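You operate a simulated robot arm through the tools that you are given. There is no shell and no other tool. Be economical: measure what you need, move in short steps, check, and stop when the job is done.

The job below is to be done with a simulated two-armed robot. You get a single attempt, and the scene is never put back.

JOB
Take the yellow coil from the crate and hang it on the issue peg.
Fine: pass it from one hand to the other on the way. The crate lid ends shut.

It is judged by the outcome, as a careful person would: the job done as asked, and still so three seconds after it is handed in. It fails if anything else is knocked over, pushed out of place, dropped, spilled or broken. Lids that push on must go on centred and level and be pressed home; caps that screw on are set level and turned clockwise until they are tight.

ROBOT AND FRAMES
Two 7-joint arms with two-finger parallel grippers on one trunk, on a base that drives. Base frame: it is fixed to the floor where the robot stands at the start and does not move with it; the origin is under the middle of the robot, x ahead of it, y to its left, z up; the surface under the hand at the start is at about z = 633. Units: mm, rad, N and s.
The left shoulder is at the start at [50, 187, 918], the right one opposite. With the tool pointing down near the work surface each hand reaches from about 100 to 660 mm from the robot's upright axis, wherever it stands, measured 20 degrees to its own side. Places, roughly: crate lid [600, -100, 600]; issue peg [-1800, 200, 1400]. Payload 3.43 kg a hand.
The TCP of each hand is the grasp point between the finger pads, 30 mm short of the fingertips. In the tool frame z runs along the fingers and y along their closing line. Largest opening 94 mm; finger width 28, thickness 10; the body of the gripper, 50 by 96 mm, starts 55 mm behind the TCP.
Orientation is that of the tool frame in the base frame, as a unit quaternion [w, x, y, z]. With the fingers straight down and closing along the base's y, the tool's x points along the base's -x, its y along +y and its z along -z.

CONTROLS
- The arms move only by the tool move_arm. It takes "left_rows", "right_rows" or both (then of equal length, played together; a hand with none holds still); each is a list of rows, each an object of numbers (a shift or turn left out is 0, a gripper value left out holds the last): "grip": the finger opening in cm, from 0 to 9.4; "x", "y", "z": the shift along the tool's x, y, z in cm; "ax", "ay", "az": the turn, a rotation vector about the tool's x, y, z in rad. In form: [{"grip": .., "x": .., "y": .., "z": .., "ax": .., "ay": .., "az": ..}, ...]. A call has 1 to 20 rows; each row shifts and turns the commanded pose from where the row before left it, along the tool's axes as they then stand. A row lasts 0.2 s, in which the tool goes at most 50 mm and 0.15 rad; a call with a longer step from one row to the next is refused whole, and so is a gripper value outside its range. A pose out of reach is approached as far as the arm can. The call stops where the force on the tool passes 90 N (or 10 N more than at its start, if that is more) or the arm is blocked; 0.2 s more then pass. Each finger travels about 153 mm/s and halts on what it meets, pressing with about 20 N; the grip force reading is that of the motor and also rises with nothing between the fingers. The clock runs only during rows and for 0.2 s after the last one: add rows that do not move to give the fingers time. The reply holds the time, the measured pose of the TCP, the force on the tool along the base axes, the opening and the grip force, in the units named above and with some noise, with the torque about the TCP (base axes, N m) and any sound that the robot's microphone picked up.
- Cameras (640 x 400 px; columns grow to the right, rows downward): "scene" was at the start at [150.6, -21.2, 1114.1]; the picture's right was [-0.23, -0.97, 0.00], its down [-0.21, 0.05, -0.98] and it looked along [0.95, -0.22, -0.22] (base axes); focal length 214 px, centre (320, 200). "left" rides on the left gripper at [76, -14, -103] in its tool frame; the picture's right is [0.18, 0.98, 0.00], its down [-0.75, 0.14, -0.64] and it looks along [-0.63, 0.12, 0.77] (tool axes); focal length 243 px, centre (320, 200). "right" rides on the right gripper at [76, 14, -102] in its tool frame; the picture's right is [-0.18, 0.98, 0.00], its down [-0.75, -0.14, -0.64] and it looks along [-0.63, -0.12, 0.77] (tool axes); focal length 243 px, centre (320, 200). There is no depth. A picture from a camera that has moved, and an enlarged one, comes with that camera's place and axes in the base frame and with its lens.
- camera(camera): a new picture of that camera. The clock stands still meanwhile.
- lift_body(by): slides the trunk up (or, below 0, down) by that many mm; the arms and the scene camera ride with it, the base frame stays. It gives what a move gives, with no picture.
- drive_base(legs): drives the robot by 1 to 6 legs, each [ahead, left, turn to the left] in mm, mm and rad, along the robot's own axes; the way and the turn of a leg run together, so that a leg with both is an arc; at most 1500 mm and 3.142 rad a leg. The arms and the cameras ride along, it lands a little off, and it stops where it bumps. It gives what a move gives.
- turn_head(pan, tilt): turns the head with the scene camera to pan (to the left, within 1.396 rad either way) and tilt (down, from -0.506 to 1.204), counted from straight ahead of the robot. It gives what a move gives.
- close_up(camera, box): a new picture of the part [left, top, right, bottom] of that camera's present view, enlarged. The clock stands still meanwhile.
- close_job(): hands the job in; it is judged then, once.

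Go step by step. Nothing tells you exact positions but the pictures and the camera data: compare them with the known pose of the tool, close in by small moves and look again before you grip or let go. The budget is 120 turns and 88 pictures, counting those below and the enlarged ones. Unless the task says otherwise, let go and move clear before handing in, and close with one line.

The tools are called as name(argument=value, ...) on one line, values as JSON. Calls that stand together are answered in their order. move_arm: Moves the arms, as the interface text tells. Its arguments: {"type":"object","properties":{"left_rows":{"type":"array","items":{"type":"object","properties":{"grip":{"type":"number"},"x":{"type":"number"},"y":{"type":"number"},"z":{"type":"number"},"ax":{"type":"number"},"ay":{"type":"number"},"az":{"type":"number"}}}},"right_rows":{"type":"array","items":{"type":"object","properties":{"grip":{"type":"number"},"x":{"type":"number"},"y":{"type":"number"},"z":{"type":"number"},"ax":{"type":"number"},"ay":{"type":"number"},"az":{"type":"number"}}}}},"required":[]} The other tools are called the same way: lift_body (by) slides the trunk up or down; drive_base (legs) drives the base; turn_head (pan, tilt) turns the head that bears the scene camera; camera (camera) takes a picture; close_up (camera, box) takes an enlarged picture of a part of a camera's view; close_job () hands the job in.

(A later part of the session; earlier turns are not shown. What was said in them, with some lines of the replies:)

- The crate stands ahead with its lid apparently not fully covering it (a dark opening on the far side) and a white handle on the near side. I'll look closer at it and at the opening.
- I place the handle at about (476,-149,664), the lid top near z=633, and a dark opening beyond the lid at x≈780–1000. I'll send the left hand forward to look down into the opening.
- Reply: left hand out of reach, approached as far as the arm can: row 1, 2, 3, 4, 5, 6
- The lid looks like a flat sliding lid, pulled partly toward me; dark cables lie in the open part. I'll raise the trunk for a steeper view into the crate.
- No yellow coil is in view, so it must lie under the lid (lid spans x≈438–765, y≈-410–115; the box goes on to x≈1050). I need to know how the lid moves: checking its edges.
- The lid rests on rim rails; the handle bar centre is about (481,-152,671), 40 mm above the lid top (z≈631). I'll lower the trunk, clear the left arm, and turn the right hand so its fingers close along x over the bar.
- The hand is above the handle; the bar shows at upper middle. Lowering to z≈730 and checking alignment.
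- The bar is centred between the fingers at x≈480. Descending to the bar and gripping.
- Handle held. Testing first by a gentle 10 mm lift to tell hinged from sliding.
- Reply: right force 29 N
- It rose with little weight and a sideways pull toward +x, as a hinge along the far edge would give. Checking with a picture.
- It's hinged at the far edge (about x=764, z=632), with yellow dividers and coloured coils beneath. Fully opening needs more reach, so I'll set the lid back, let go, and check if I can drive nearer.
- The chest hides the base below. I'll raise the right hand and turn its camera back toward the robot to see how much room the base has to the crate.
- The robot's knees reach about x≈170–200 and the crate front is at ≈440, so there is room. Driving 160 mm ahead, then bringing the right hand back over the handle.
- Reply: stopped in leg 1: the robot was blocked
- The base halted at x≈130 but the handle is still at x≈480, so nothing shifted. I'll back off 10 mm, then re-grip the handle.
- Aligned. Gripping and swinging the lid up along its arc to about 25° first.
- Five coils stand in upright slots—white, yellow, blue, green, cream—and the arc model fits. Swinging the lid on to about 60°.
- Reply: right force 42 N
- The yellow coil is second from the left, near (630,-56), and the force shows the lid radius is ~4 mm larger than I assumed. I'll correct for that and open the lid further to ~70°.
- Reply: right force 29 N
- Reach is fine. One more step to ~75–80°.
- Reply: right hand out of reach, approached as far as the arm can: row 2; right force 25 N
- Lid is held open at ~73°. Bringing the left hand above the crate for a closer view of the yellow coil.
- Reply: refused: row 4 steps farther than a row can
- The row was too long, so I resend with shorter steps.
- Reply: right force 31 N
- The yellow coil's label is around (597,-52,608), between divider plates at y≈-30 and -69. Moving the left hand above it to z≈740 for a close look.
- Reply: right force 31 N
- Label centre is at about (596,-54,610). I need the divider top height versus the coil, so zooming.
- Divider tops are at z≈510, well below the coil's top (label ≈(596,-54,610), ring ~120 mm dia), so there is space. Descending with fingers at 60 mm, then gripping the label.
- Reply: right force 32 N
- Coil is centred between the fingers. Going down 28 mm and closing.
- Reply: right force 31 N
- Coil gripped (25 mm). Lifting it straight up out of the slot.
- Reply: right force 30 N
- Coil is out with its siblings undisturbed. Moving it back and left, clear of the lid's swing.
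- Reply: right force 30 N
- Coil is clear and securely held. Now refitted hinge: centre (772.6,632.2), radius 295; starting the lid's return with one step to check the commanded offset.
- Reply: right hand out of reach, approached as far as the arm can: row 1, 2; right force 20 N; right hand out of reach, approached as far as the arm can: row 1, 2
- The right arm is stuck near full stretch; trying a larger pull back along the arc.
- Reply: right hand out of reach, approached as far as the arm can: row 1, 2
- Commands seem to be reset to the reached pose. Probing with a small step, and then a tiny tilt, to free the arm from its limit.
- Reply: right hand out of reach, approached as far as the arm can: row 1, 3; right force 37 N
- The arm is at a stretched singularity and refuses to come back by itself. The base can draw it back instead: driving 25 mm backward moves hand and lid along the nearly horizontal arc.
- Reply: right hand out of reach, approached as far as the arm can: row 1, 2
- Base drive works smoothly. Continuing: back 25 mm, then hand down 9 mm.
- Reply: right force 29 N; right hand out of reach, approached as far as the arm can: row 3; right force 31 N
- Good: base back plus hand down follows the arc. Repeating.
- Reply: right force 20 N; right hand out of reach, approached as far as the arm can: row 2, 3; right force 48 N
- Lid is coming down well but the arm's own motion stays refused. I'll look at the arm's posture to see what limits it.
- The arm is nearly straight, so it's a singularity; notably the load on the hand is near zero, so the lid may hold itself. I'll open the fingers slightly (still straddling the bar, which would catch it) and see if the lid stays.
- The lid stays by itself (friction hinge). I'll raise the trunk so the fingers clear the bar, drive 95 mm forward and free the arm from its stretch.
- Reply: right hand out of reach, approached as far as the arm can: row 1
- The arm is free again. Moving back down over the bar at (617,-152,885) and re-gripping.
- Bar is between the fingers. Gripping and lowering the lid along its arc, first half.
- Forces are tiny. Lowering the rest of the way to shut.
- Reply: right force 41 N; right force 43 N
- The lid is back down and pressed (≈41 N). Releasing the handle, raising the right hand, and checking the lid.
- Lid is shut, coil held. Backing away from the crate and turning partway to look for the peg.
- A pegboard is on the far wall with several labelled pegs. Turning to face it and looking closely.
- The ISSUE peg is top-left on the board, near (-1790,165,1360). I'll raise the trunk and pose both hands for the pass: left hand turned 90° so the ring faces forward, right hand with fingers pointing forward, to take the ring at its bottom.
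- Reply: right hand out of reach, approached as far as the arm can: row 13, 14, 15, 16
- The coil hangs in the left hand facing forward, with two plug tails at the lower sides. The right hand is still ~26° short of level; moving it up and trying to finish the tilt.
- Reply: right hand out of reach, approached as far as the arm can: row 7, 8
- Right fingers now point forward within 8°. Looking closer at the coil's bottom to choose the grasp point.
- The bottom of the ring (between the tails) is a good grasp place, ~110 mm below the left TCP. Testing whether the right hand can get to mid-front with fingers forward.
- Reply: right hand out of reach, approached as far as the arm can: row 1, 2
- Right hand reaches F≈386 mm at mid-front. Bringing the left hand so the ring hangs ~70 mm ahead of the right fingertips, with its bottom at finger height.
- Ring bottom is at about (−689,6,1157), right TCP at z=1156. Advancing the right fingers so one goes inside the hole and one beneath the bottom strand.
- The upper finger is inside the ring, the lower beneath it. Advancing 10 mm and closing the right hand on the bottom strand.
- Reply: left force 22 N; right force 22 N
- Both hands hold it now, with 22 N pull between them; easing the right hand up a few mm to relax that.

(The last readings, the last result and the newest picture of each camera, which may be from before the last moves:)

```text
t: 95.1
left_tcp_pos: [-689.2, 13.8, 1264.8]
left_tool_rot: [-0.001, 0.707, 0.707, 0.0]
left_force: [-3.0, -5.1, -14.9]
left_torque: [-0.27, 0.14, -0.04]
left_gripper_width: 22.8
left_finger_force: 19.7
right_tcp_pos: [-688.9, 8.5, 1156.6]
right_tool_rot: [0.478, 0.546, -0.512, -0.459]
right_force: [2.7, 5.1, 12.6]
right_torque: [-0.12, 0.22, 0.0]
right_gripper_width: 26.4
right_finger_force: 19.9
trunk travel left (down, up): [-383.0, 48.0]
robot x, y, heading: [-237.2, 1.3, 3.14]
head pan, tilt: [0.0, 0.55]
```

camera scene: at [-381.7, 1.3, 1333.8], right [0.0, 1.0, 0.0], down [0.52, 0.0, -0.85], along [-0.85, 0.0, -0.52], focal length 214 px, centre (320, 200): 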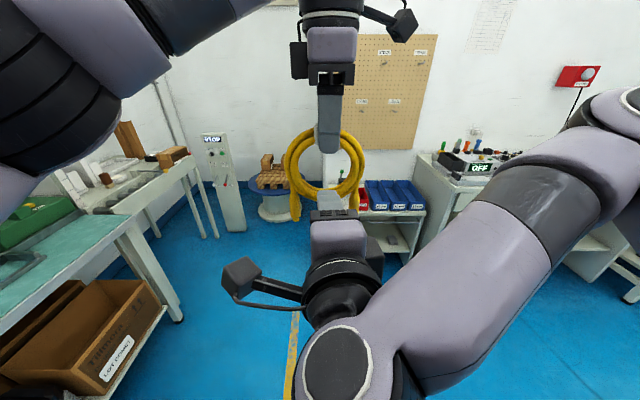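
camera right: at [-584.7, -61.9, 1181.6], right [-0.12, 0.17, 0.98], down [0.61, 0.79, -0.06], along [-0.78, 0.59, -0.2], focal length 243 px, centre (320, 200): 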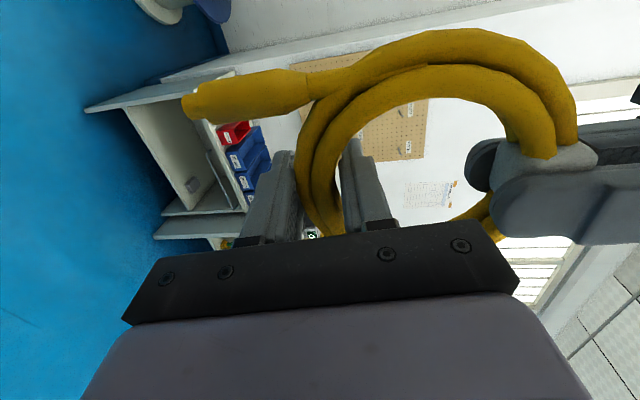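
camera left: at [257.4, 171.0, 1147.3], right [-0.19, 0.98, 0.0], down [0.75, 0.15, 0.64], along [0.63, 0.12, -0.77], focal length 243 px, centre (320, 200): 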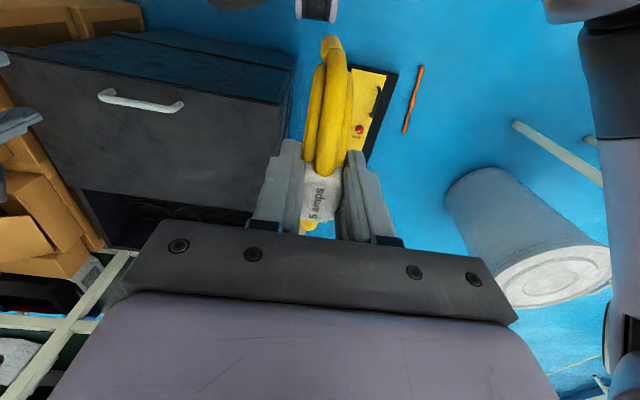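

move_arm(right_rows=[{"y": 0.25}, {"y": 0.15}, {}, {}, {}, {}], left_rows=[{}, {}, {"grip": 5}, {}, {"z": -2}, {"z": -4}])

camera(camera="right")

camera(camera="scene")

```text
t: 96.7
left_tcp_pos: [-693.2, -3.0, 1325.6]
left_tool_rot: [-0.025, 0.697, 0.716, 0.009]
left_force: [-0.5, 0.1, 0.2]
left_torque: [-0.02, 0.02, 0.0]
left_gripper_width: 49.9
left_finger_force: 0.2
left hand out of reach, approached as far as the arm can: row 6
right_tcp_pos: [-687.8, 9.1, 1161.8]
right_tool_rot: [0.48, 0.546, -0.511, -0.459]
right_force: [-0.4, 0.3, -1.1]
right_torque: [0.02, 0.01, 0.04]
right_gripper_width: 26.8
right_finger_force: 19.9
trunk travel left (down, up): [-383.0, 48.0]
robot x, y, heading: [-235.2, 2.3, 3.139]
head pan, tilt: [0.0, 0.55]
stopped in row 6 (left hand): the arm was blocked; the commanded pose is now the measured one
```

```text
32 pictures are left
camera right: at [-585.4, -61.8, 1187.3], right [-0.13, 0.17, 0.98], down [0.61, 0.79, -0.05], along [-0.78, 0.59, -0.2], focal length 243 px, centre (320, 200)
```

right: 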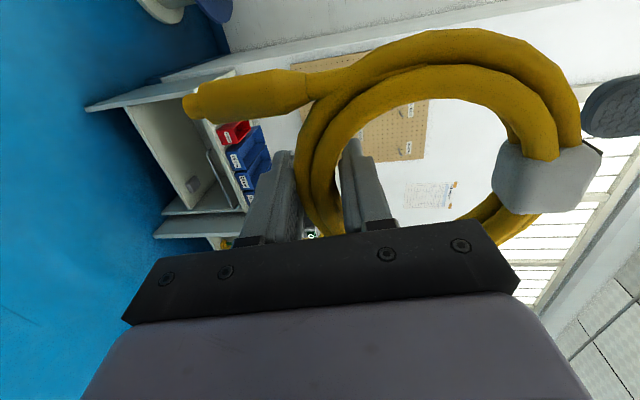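

```text
31 pictures are left
camera scene: at [-381.6, 1.9, 1333.7], right [0.0, 1.0, 0.0], down [0.52, 0.0, -0.85], along [-0.85, 0.0, -0.52], focal length 214 px, centre (320, 200)
```

scene: 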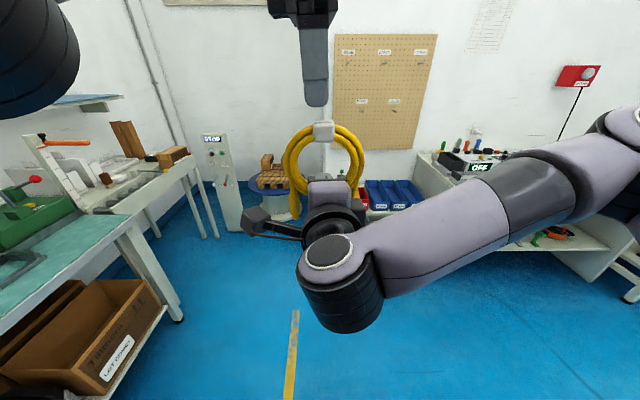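

The pass is done: the right hand alone holds the coil upright. Moving the left hand aside.

move_arm(left_rows=[{"x": -4}, {"x": -4}, {"x": -4}, {"x": -4}, {"x": -4}, {"y": 4, "z": 2}, {"y": 4, "z": 2}, {"y": 4, "z": 2}, {"y": 4, "z": 2}, {}])

turn_head(pan=-0.1, tilt=0.0)

camera(camera="scene")

```text
t: 98.9
left_tcp_pos: [-530.0, -193.9, 1231.7]
left_tool_rot: [-0.024, 0.699, 0.715, 0.008]
left_force: [0.0, -0.5, 0.2]
left_torque: [0.01, 0.02, 0.0]
left_gripper_width: 50.0
left_finger_force: 0.1
right_tcp_pos: [-688.7, 9.0, 1162.9]
right_tool_rot: [0.479, 0.546, -0.511, -0.459]
right_force: [-0.3, 0.4, -1.6]
right_torque: [-0.04, -0.02, 0.03]
right_gripper_width: 27.0
right_finger_force: 20.3
trunk travel left (down, up): [-383.0, 48.0]
robot x, y, heading: [-235.1, -1.2, 3.135]
head pan, tilt: [0.0, 0.55]
```

```text
t: 99.9
left_tcp_pos: [-529.3, -194.1, 1231.9]
left_tool_rot: [-0.024, 0.699, 0.715, 0.007]
left_force: [0.0, 0.5, -0.4]
left_torque: [0.0, -0.01, -0.01]
left_gripper_width: 49.9
left_finger_force: 0.1
right_tcp_pos: [-689.2, 7.7, 1161.3]
right_tool_rot: [0.48, 0.546, -0.511, -0.459]
right_force: [-0.2, -0.3, -1.6]
right_torque: [-0.01, 0.02, -0.01]
right_gripper_width: 26.9
right_finger_force: 20.3
trunk travel left (down, up): [-383.0, 48.0]
robot x, y, heading: [-238.5, -0.5, 3.138]
head pan, tilt: [-0.099, 0.0]
```

```text
30 pictures are left
camera scene: at [-381.3, 10.1, 1384.4], right [0.1, 0.99, 0.0], down [0.0, 0.0, -1.0], along [-0.99, 0.1, 0.0], focal length 214 px, centre (320, 200)
```

scene: 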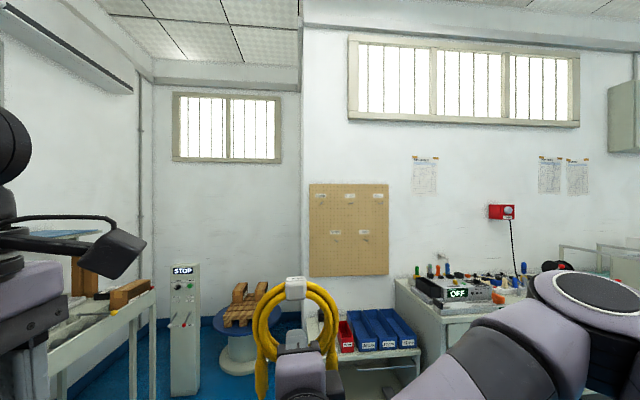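

Now zooming on the peg for triangulation before driving closer.

close_up(camera="scene", box=[300, 170, 400, 290])

drive_base(legs=[[600, -80, 0]])

camera(camera="scene")

```text
3.33 times, centred on (350, 230) of scene
camera zoom: at [-381.3, 10.1, 1384.4], right [0.1, 0.99, 0.0], down [0.0, 0.0, -1.0], along [-0.99, 0.1, 0.0], focal length 715 px, centre (220, 100)
```

zoom: 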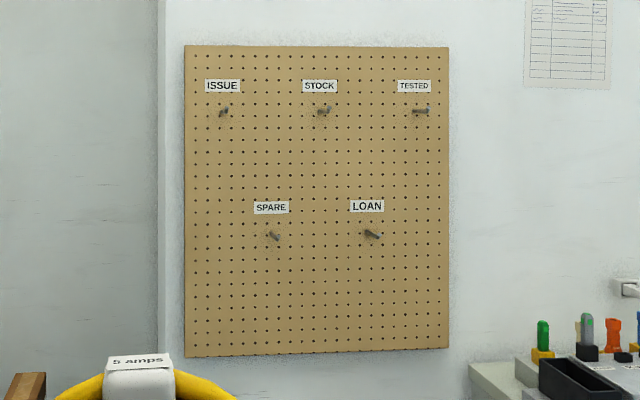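

```text
t: 103.2
left_tcp_pos: [-1125.3, -110.2, 1231.9]
left_tool_rot: [-0.024, 0.699, 0.715, 0.008]
left_force: [-0.1, -0.8, -0.1]
left_torque: [-0.02, -0.01, -0.04]
left_gripper_width: 50.0
left_finger_force: 0.0
right_tcp_pos: [-1283.1, 92.2, 1161.9]
right_tool_rot: [0.479, 0.546, -0.511, -0.46]
right_force: [-0.8, -0.3, -1.6]
right_torque: [0.01, 0.03, -0.02]
right_gripper_width: 27.1
right_finger_force: 19.7
trunk travel left (down, up): [-383.0, 48.0]
robot x, y, heading: [-829.8, 83.7, 3.137]
head pan, tilt: [-0.099, 0.0]
```

```text
28 pictures are left
camera scene: at [-975.4, 92.9, 1384.4], right [0.1, 0.99, 0.0], down [0.0, 0.0, -1.0], along [-0.99, 0.1, 0.0], focal length 214 px, centre (320, 200)
```

scene: 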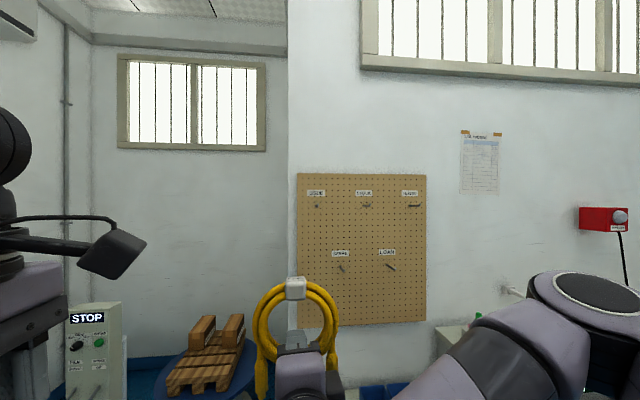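

Peg base is about (-1910,176,1360). Driving on 290 mm ahead and 60 mm right, then re-measuring from close.

drive_base(legs=[[290, -60, 0]])

lift_body(by=45)

camera(camera="scene")

camera(camera="right")

```text
t: 105.3
left_tcp_pos: [-1410.1, -51.9, 1232.1]
left_tool_rot: [-0.024, 0.698, 0.716, 0.008]
left_force: [-0.4, 0.8, 0.1]
left_torque: [0.02, -0.04, 0.0]
left_gripper_width: 50.1
left_finger_force: 0.0
right_tcp_pos: [-1570.7, 150.3, 1162.6]
right_tool_rot: [0.48, 0.547, -0.511, -0.458]
right_force: [-0.9, 0.7, -2.1]
right_torque: [-0.04, -0.03, 0.01]
right_gripper_width: 26.6
right_finger_force: 19.9
trunk travel left (down, up): [-383.0, 48.0]
robot x, y, heading: [-1113.0, 144.2, 3.133]
head pan, tilt: [-0.099, 0.0]
```

```text
t: 106.1
left_tcp_pos: [-1409.4, -51.9, 1278.2]
left_tool_rot: [-0.024, 0.698, 0.715, 0.007]
left_force: [-0.3, 1.2, 1.1]
left_torque: [0.01, 0.01, -0.03]
left_gripper_width: 49.8
left_finger_force: 0.0
right_tcp_pos: [-1569.8, 150.4, 1206.3]
right_tool_rot: [0.48, 0.547, -0.51, -0.459]
right_force: [-0.1, -0.9, -2.1]
right_torque: [-0.02, 0.0, -0.03]
right_gripper_width: 26.6
right_finger_force: 20.6
trunk travel left (down, up): [-428.0, 3.0]
robot x, y, heading: [-1114.6, 142.2, 3.142]
head pan, tilt: [-0.099, 0.0]
```

```text
27 pictures are left
camera scene: at [-1262.5, 152.8, 1429.4], right [0.1, 0.99, 0.0], down [0.0, 0.0, -1.0], along [-0.99, 0.1, 0.0], focal length 214 px, centre (320, 200)
```

scene: 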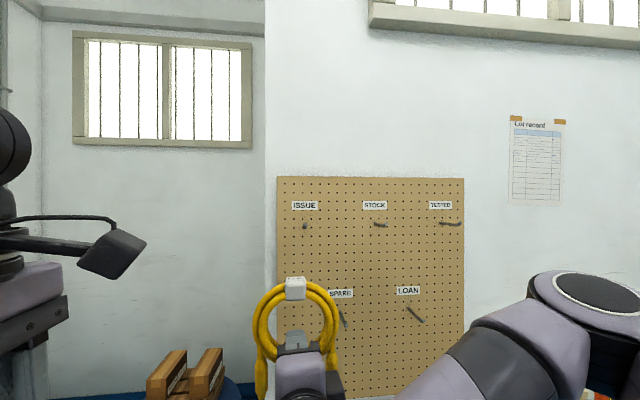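

```text
26 pictures are left
camera right: at [-1466.2, 79.6, 1232.6], right [-0.13, 0.17, 0.98], down [0.61, 0.79, -0.06], along [-0.78, 0.59, -0.2], focal length 243 px, centre (320, 200)
```

right: 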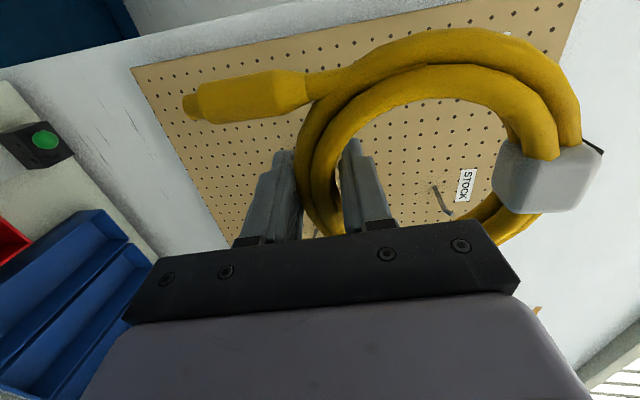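

close_up(camera="scene", box=[270, 180, 350, 240])

close_up(camera="scene", box=[240, 170, 480, 330])

```text
6.67 times, centred on (310, 210) of scene
camera zoom: at [-1262.5, 152.8, 1429.4], right [0.1, 0.99, 0.0], down [0.0, 0.0, -1.0], along [-0.99, 0.1, 0.0], focal length 1430 px, centre (387, 133)
```

zoom: 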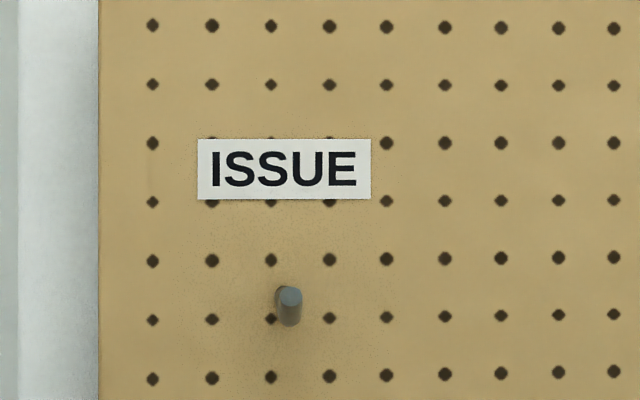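

```text
2.50 times, centred on (360, 250) of scene
camera zoom: at [-1262.5, 152.8, 1429.4], right [0.1, 0.99, 0.0], down [0.0, 0.0, -1.0], along [-0.99, 0.1, 0.0], focal length 536 px, centre (220, 75)
```

zoom: 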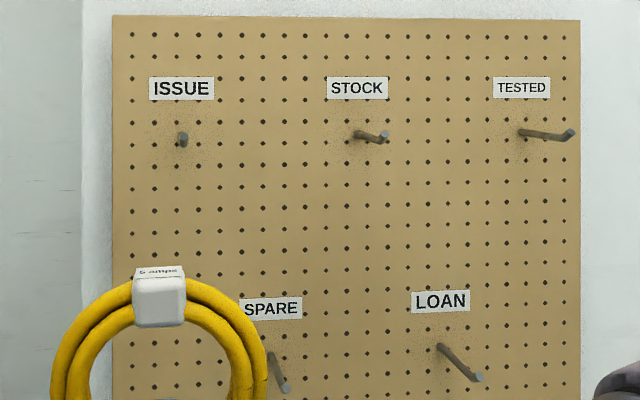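

The peg is ~10 mm thick, about 80 mm long with a slightly upturned tip: tip ≈(-1826,172,1366), shaft z≈1360. Raising and advancing the coil to just short of it, hole centred on the peg line.

move_arm(right_rows=[{"x": -0.68, "y": 2.52, "z": 3.5}, {"x": -0.68, "y": 2.52, "z": 3.5}, {"x": -0.68, "y": 2.52, "z": 3.5}, {"x": -0.68, "y": 2.52, "z": 3.5}, {"x": -0.66, "y": 2.5, "z": 3.48}, {}])

camera(camera="scene")

camera(camera="right")

```text
t: 107.5
left_tcp_pos: [-1410.0, -52.0, 1277.7]
left_tool_rot: [-0.024, 0.698, 0.716, 0.007]
left_force: [0.0, 1.2, -0.2]
left_torque: [-0.01, 0.01, 0.02]
left_gripper_width: 49.9
left_finger_force: 0.0
right_tcp_pos: [-1763.0, 172.2, 1313.0]
right_tool_rot: [0.48, 0.547, -0.51, -0.459]
right_force: [0.6, -0.2, -2.4]
right_torque: [-0.01, -0.02, 0.02]
right_gripper_width: 26.9
right_finger_force: 20.4
trunk travel left (down, up): [-428.0, 3.0]
robot x, y, heading: [-1116.6, 140.6, 3.141]
head pan, tilt: [-0.099, 0.0]
```

```text
23 pictures are left
camera scene: at [-1262.1, 152.9, 1429.5], right [0.1, 0.99, 0.0], down [0.0, 0.0, -1.0], along [-0.99, 0.1, 0.0], focal length 214 px, centre (320, 200)
```

scene: 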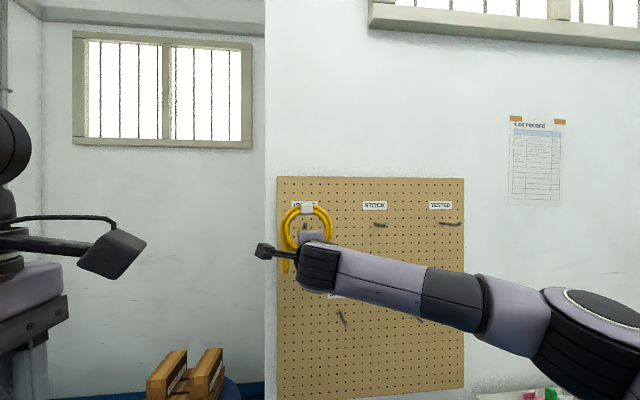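

```text
22 pictures are left
camera right: at [-1657.9, 102.4, 1338.3], right [-0.13, 0.17, 0.98], down [0.61, 0.79, -0.06], along [-0.78, 0.59, -0.2], focal length 243 px, centre (320, 200)
```

right: 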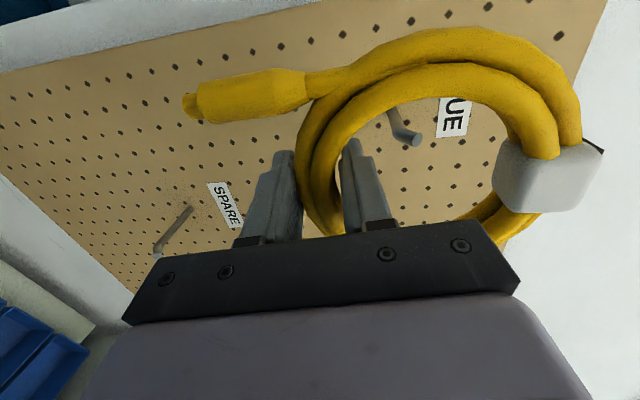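

Peg tip measured at (-1803,171,1367), seen through the ring; board about x≈-1870. Hole centre matches, so advancing 40 mm straight toward the board.

move_arm(right_rows=[{"x": -0.12, "y": 0.23, "z": 1.98}, {"x": -0.11, "y": 0.23, "z": 1.98}, {}])

camera(camera="right")

```text
t: 108.3
left_tcp_pos: [-1410.2, -51.1, 1277.7]
left_tool_rot: [-0.025, 0.698, 0.716, 0.008]
left_force: [-0.4, 0.8, -0.6]
left_torque: [0.01, 0.02, 0.02]
left_gripper_width: 49.9
left_finger_force: 0.0
right_tcp_pos: [-1801.9, 171.0, 1311.8]
right_tool_rot: [0.48, 0.547, -0.51, -0.458]
right_force: [0.5, -0.4, -2.1]
right_torque: [0.01, 0.01, 0.02]
right_gripper_width: 26.7
right_finger_force: 19.6
trunk travel left (down, up): [-428.0, 3.0]
robot x, y, heading: [-1116.0, 144.3, 3.141]
head pan, tilt: [-0.099, 0.0]
```

```text
21 pictures are left
camera right: at [-1697.5, 100.7, 1337.8], right [-0.13, 0.17, 0.98], down [0.61, 0.79, -0.06], along [-0.78, 0.59, -0.2], focal length 243 px, centre (320, 200)
```

right: 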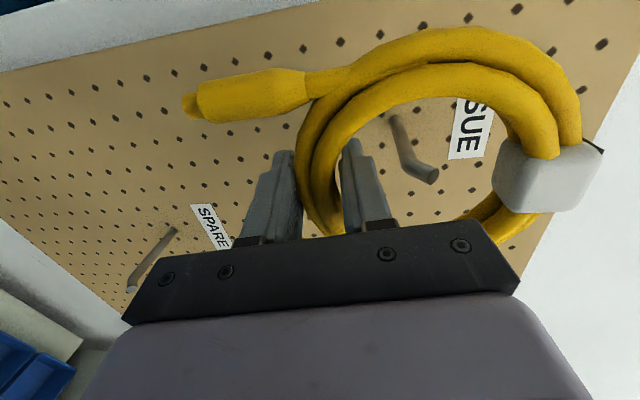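

Tip is now level with the ring plane and centred; board is at ≈-1890. Advancing 38 mm more.

move_arm(right_rows=[{"x": -0.11, "y": 0.22, "z": 1.9}, {"x": -0.11, "y": 0.22, "z": 1.87}, {}])

camera(camera="right")

close_up(camera="scene", box=[260, 180, 360, 280])

```text
t: 109.1
left_tcp_pos: [-1409.7, -51.9, 1276.9]
left_tool_rot: [-0.024, 0.698, 0.715, 0.008]
left_force: [-0.4, 0.6, 0.0]
left_torque: [0.01, 0.02, 0.02]
left_gripper_width: 50.0
left_finger_force: 0.0
right_tcp_pos: [-1838.8, 171.5, 1311.9]
right_tool_rot: [0.481, 0.546, -0.51, -0.458]
right_force: [0.4, -0.4, -1.5]
right_torque: [0.01, 0.01, 0.01]
right_gripper_width: 27.0
right_finger_force: 19.9
trunk travel left (down, up): [-428.0, 3.0]
robot x, y, heading: [-1116.3, 141.6, 3.136]
head pan, tilt: [-0.099, 0.0]
```

```text
20 pictures are left
camera right: at [-1734.4, 100.8, 1337.6], right [-0.13, 0.17, 0.98], down [0.61, 0.79, -0.06], along [-0.78, 0.59, -0.2], focal length 243 px, centre (320, 200)
```

right: 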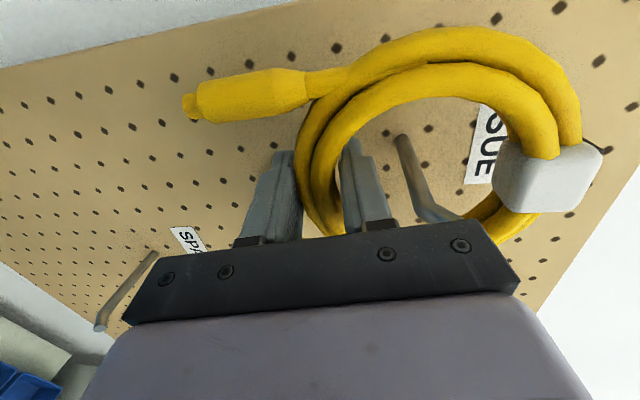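

```text
4.00 times, centred on (310, 230) of scene
camera zoom: at [-1262.3, 152.9, 1429.5], right [0.1, 0.99, 0.0], down [0.0, 0.0, -1.0], along [-0.99, 0.1, 0.0], focal length 858 px, centre (360, 80)
```

zoom: 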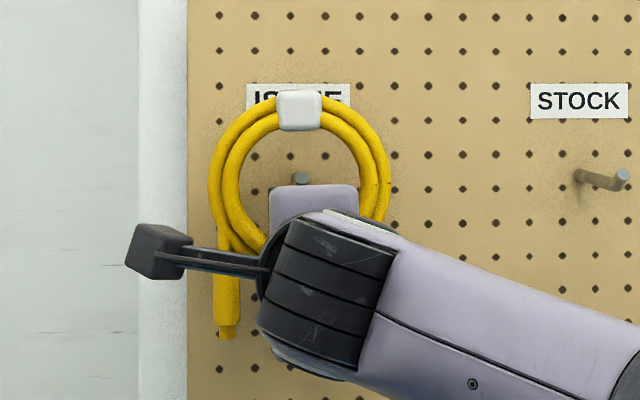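

The peg passes through the ring with no contact. Lowering until the ring's top rests on the shaft.

move_arm(right_rows=[{"y": -1.0, "z": 0.12}, {"y": -1.0, "z": 0.12}, {"y": -0.4, "z": 0.05}, {}])

```text
t: 110.1
left_tcp_pos: [-1410.5, -52.1, 1277.8]
left_tool_rot: [-0.025, 0.698, 0.716, 0.007]
left_force: [-0.2, -0.7, -1.2]
left_torque: [0.0, 0.04, -0.02]
left_gripper_width: 50.0
left_finger_force: 0.1
right_tcp_pos: [-1838.1, 171.8, 1287.9]
right_tool_rot: [0.48, 0.547, -0.51, -0.458]
right_force: [-0.1, 0.4, -1.7]
right_torque: [0.01, 0.03, -0.02]
right_gripper_width: 26.9
right_finger_force: 20.2
trunk travel left (down, up): [-428.0, 3.0]
robot x, y, heading: [-1116.1, 140.9, 3.14]
head pan, tilt: [-0.099, 0.0]
```

move_arm(right_rows=[{"y": -0.3, "z": 0.03}, {"y": -0.3, "z": 0.03}, {}])

camera(camera="right")

close_up(camera="scene", box=[260, 180, 360, 280])

```text
t: 110.9
left_tcp_pos: [-1409.9, -51.8, 1277.6]
left_tool_rot: [-0.024, 0.698, 0.716, 0.008]
left_force: [0.6, -0.4, -0.3]
left_torque: [-0.01, 0.01, 0.03]
left_gripper_width: 50.3
left_finger_force: 0.1
right_tcp_pos: [-1838.3, 169.8, 1281.3]
right_tool_rot: [0.481, 0.546, -0.511, -0.458]
right_force: [0.0, -0.4, -2.2]
right_torque: [-0.01, 0.0, -0.06]
right_gripper_width: 26.9
right_finger_force: 20.2
trunk travel left (down, up): [-428.0, 3.0]
robot x, y, heading: [-1115.5, 137.4, 3.137]
head pan, tilt: [-0.099, 0.0]
```

```text
18 pictures are left
camera right: at [-1733.8, 100.3, 1306.4], right [-0.13, 0.17, 0.98], down [0.61, 0.79, -0.06], along [-0.78, 0.59, -0.2], focal length 243 px, centre (320, 200)
```

right: 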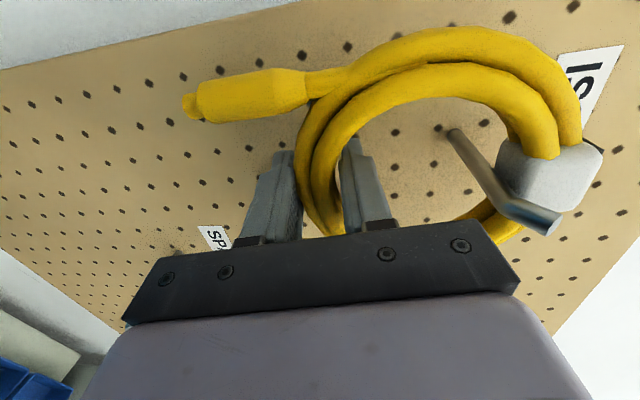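

```text
4.00 times, centred on (310, 230) of scene
camera zoom: at [-1262.4, 152.8, 1429.5], right [0.1, 0.99, 0.0], down [0.0, 0.0, -1.0], along [-0.99, 0.1, 0.0], focal length 858 px, centre (360, 80)
```

zoom: 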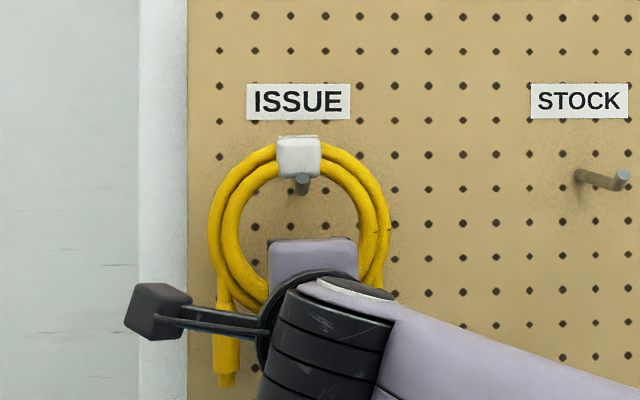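

The peg is right under the label; almost seated. Lowering in 2 mm steps to feel contact.

move_arm(right_rows=[{"y": -0.2, "z": 0.02}, {"y": -0.2, "z": 0.02}, {}])

```text
t: 111.7
left_tcp_pos: [-1410.7, -51.5, 1278.4]
left_tool_rot: [-0.026, 0.699, 0.715, 0.008]
left_force: [0.0, 0.4, 0.7]
left_torque: [0.02, -0.01, 0.03]
left_gripper_width: 50.2
left_finger_force: 0.1
right_tcp_pos: [-1837.8, 171.7, 1280.2]
right_tool_rot: [0.482, 0.546, -0.51, -0.459]
right_force: [-3.0, -1.3, 9.4]
right_torque: [0.1, -0.26, 0.0]
right_gripper_width: 26.8
right_finger_force: 20.2
trunk travel left (down, up): [-428.0, 3.0]
robot x, y, heading: [-1114.8, 143.6, 3.143]
head pan, tilt: [-0.099, 0.0]
```

Contact felt (≈9 N). Easing 1 mm up, then opening gently and backing out along the finger axis.

move_arm(right_rows=[{"y": 0.12}, {}, {"grip": 3.5}, {"grip": 5}, {}, {}])

camera(camera="right")

```text
t: 113.1
left_tcp_pos: [-1410.5, -51.7, 1277.5]
left_tool_rot: [-0.025, 0.698, 0.716, 0.008]
left_force: [-0.2, 0.7, 0.2]
left_torque: [0.0, 0.04, -0.02]
left_gripper_width: 49.7
left_finger_force: 0.0
right_tcp_pos: [-1837.8, 171.1, 1278.2]
right_tool_rot: [0.481, 0.546, -0.51, -0.458]
right_force: [-0.3, -0.6, 0.6]
right_torque: [-0.03, 0.02, 0.01]
right_gripper_width: 50.0
right_finger_force: 0.0
trunk travel left (down, up): [-428.0, 3.0]
robot x, y, heading: [-1117.4, 144.8, 3.135]
head pan, tilt: [-0.099, 0.0]
```

```text
16 pictures are left
camera right: at [-1733.8, 101.1, 1304.0], right [-0.13, 0.17, 0.98], down [0.61, 0.79, -0.06], along [-0.78, 0.59, -0.2], focal length 243 px, centre (320, 200)
```

right: 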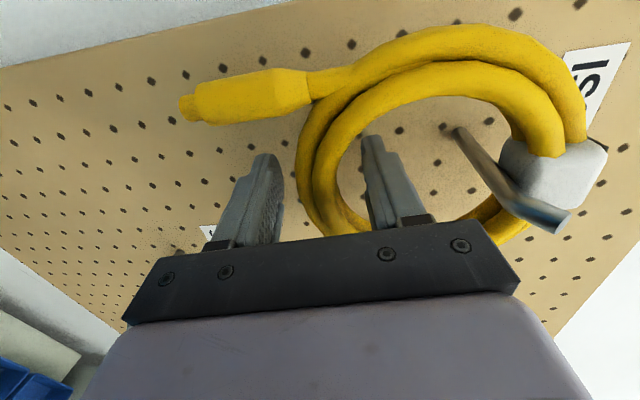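

Fingers are clear of the coil, which hangs on the peg. Backing out along the finger axis.

move_arm(right_rows=[{"z": -1}, {"z": -1.5}, {"z": -2}, {"z": -2.5}, {"z": -3}, {"z": -3}, {}])

camera(camera="right")

close_up(camera="scene", box=[250, 170, 370, 290])

```text
t: 114.7
left_tcp_pos: [-1410.3, -51.8, 1276.9]
left_tool_rot: [-0.024, 0.698, 0.716, 0.008]
left_force: [0.3, -0.9, -0.2]
left_torque: [0.01, 0.02, 0.0]
left_gripper_width: 50.1
left_finger_force: 0.1
right_tcp_pos: [-1708.8, 179.5, 1294.4]
right_tool_rot: [0.48, 0.546, -0.511, -0.458]
right_force: [-0.2, 0.1, -1.2]
right_torque: [-0.03, 0.06, 0.03]
right_gripper_width: 49.9
right_finger_force: 0.0
trunk travel left (down, up): [-428.0, 3.0]
robot x, y, heading: [-1114.8, 143.4, 3.14]
head pan, tilt: [-0.099, 0.0]
```

```text
15 pictures are left
camera right: at [-1604.1, 108.9, 1319.8], right [-0.13, 0.17, 0.98], down [0.61, 0.79, -0.06], along [-0.78, 0.59, -0.2], focal length 243 px, centre (320, 200)
```

right: 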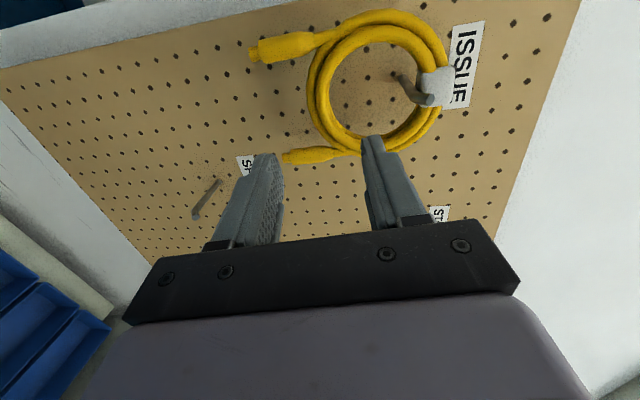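

```text
3.33 times, centred on (310, 230) of scene
camera zoom: at [-1262.4, 152.8, 1429.4], right [0.1, 0.99, 0.0], down [0.0, 0.0, -1.0], along [-0.99, 0.1, 0.0], focal length 715 px, centre (353, 100)
```

zoom: 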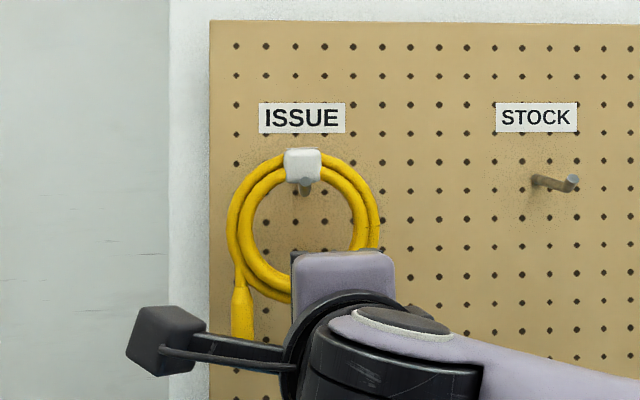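

The coil hangs on the ISSUE peg. Backing the robot well clear and taking a last look.

drive_base(legs=[[-350, 0, 0]])

close_up(camera="scene", box=[240, 150, 440, 290])

```text
t: 117.0
left_tcp_pos: [-1060.9, -51.7, 1277.6]
left_tool_rot: [-0.024, 0.699, 0.714, 0.008]
left_force: [-0.1, -0.4, 0.3]
left_torque: [0.01, 0.0, -0.03]
left_gripper_width: 49.6
left_finger_force: 0.1
right_tcp_pos: [-1358.3, 180.8, 1295.0]
right_tool_rot: [0.478, 0.546, -0.512, -0.46]
right_force: [-0.3, 0.6, 0.5]
right_torque: [0.0, -0.03, 0.01]
right_gripper_width: 50.0
right_finger_force: 0.1
trunk travel left (down, up): [-428.0, 3.0]
robot x, y, heading: [-764.1, 138.3, 3.135]
head pan, tilt: [-0.099, 0.0]
```

```text
2.86 times, centred on (340, 220) of scene
camera zoom: at [-910.9, 152.3, 1429.6], right [0.11, 0.99, 0.0], down [0.0, 0.0, -1.0], along [-0.99, 0.11, 0.0], focal length 613 px, centre (263, 143)
```

zoom: 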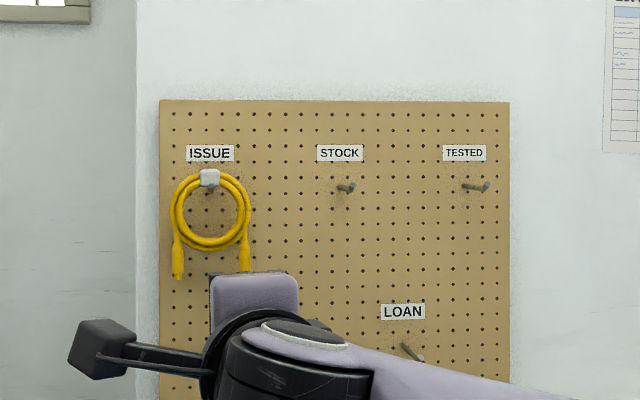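

The yellow coil hangs steadily on the ISSUE peg, both hands are clear, and the crate lid was left shut, so I'm handing in.

close_job()

```text
The job is handed in.
```

The yellow coil is hanging on the ISSUE peg, passed from the left hand to the right on the way. I pressed the crate lid shut and saw it closed before I left the crate.
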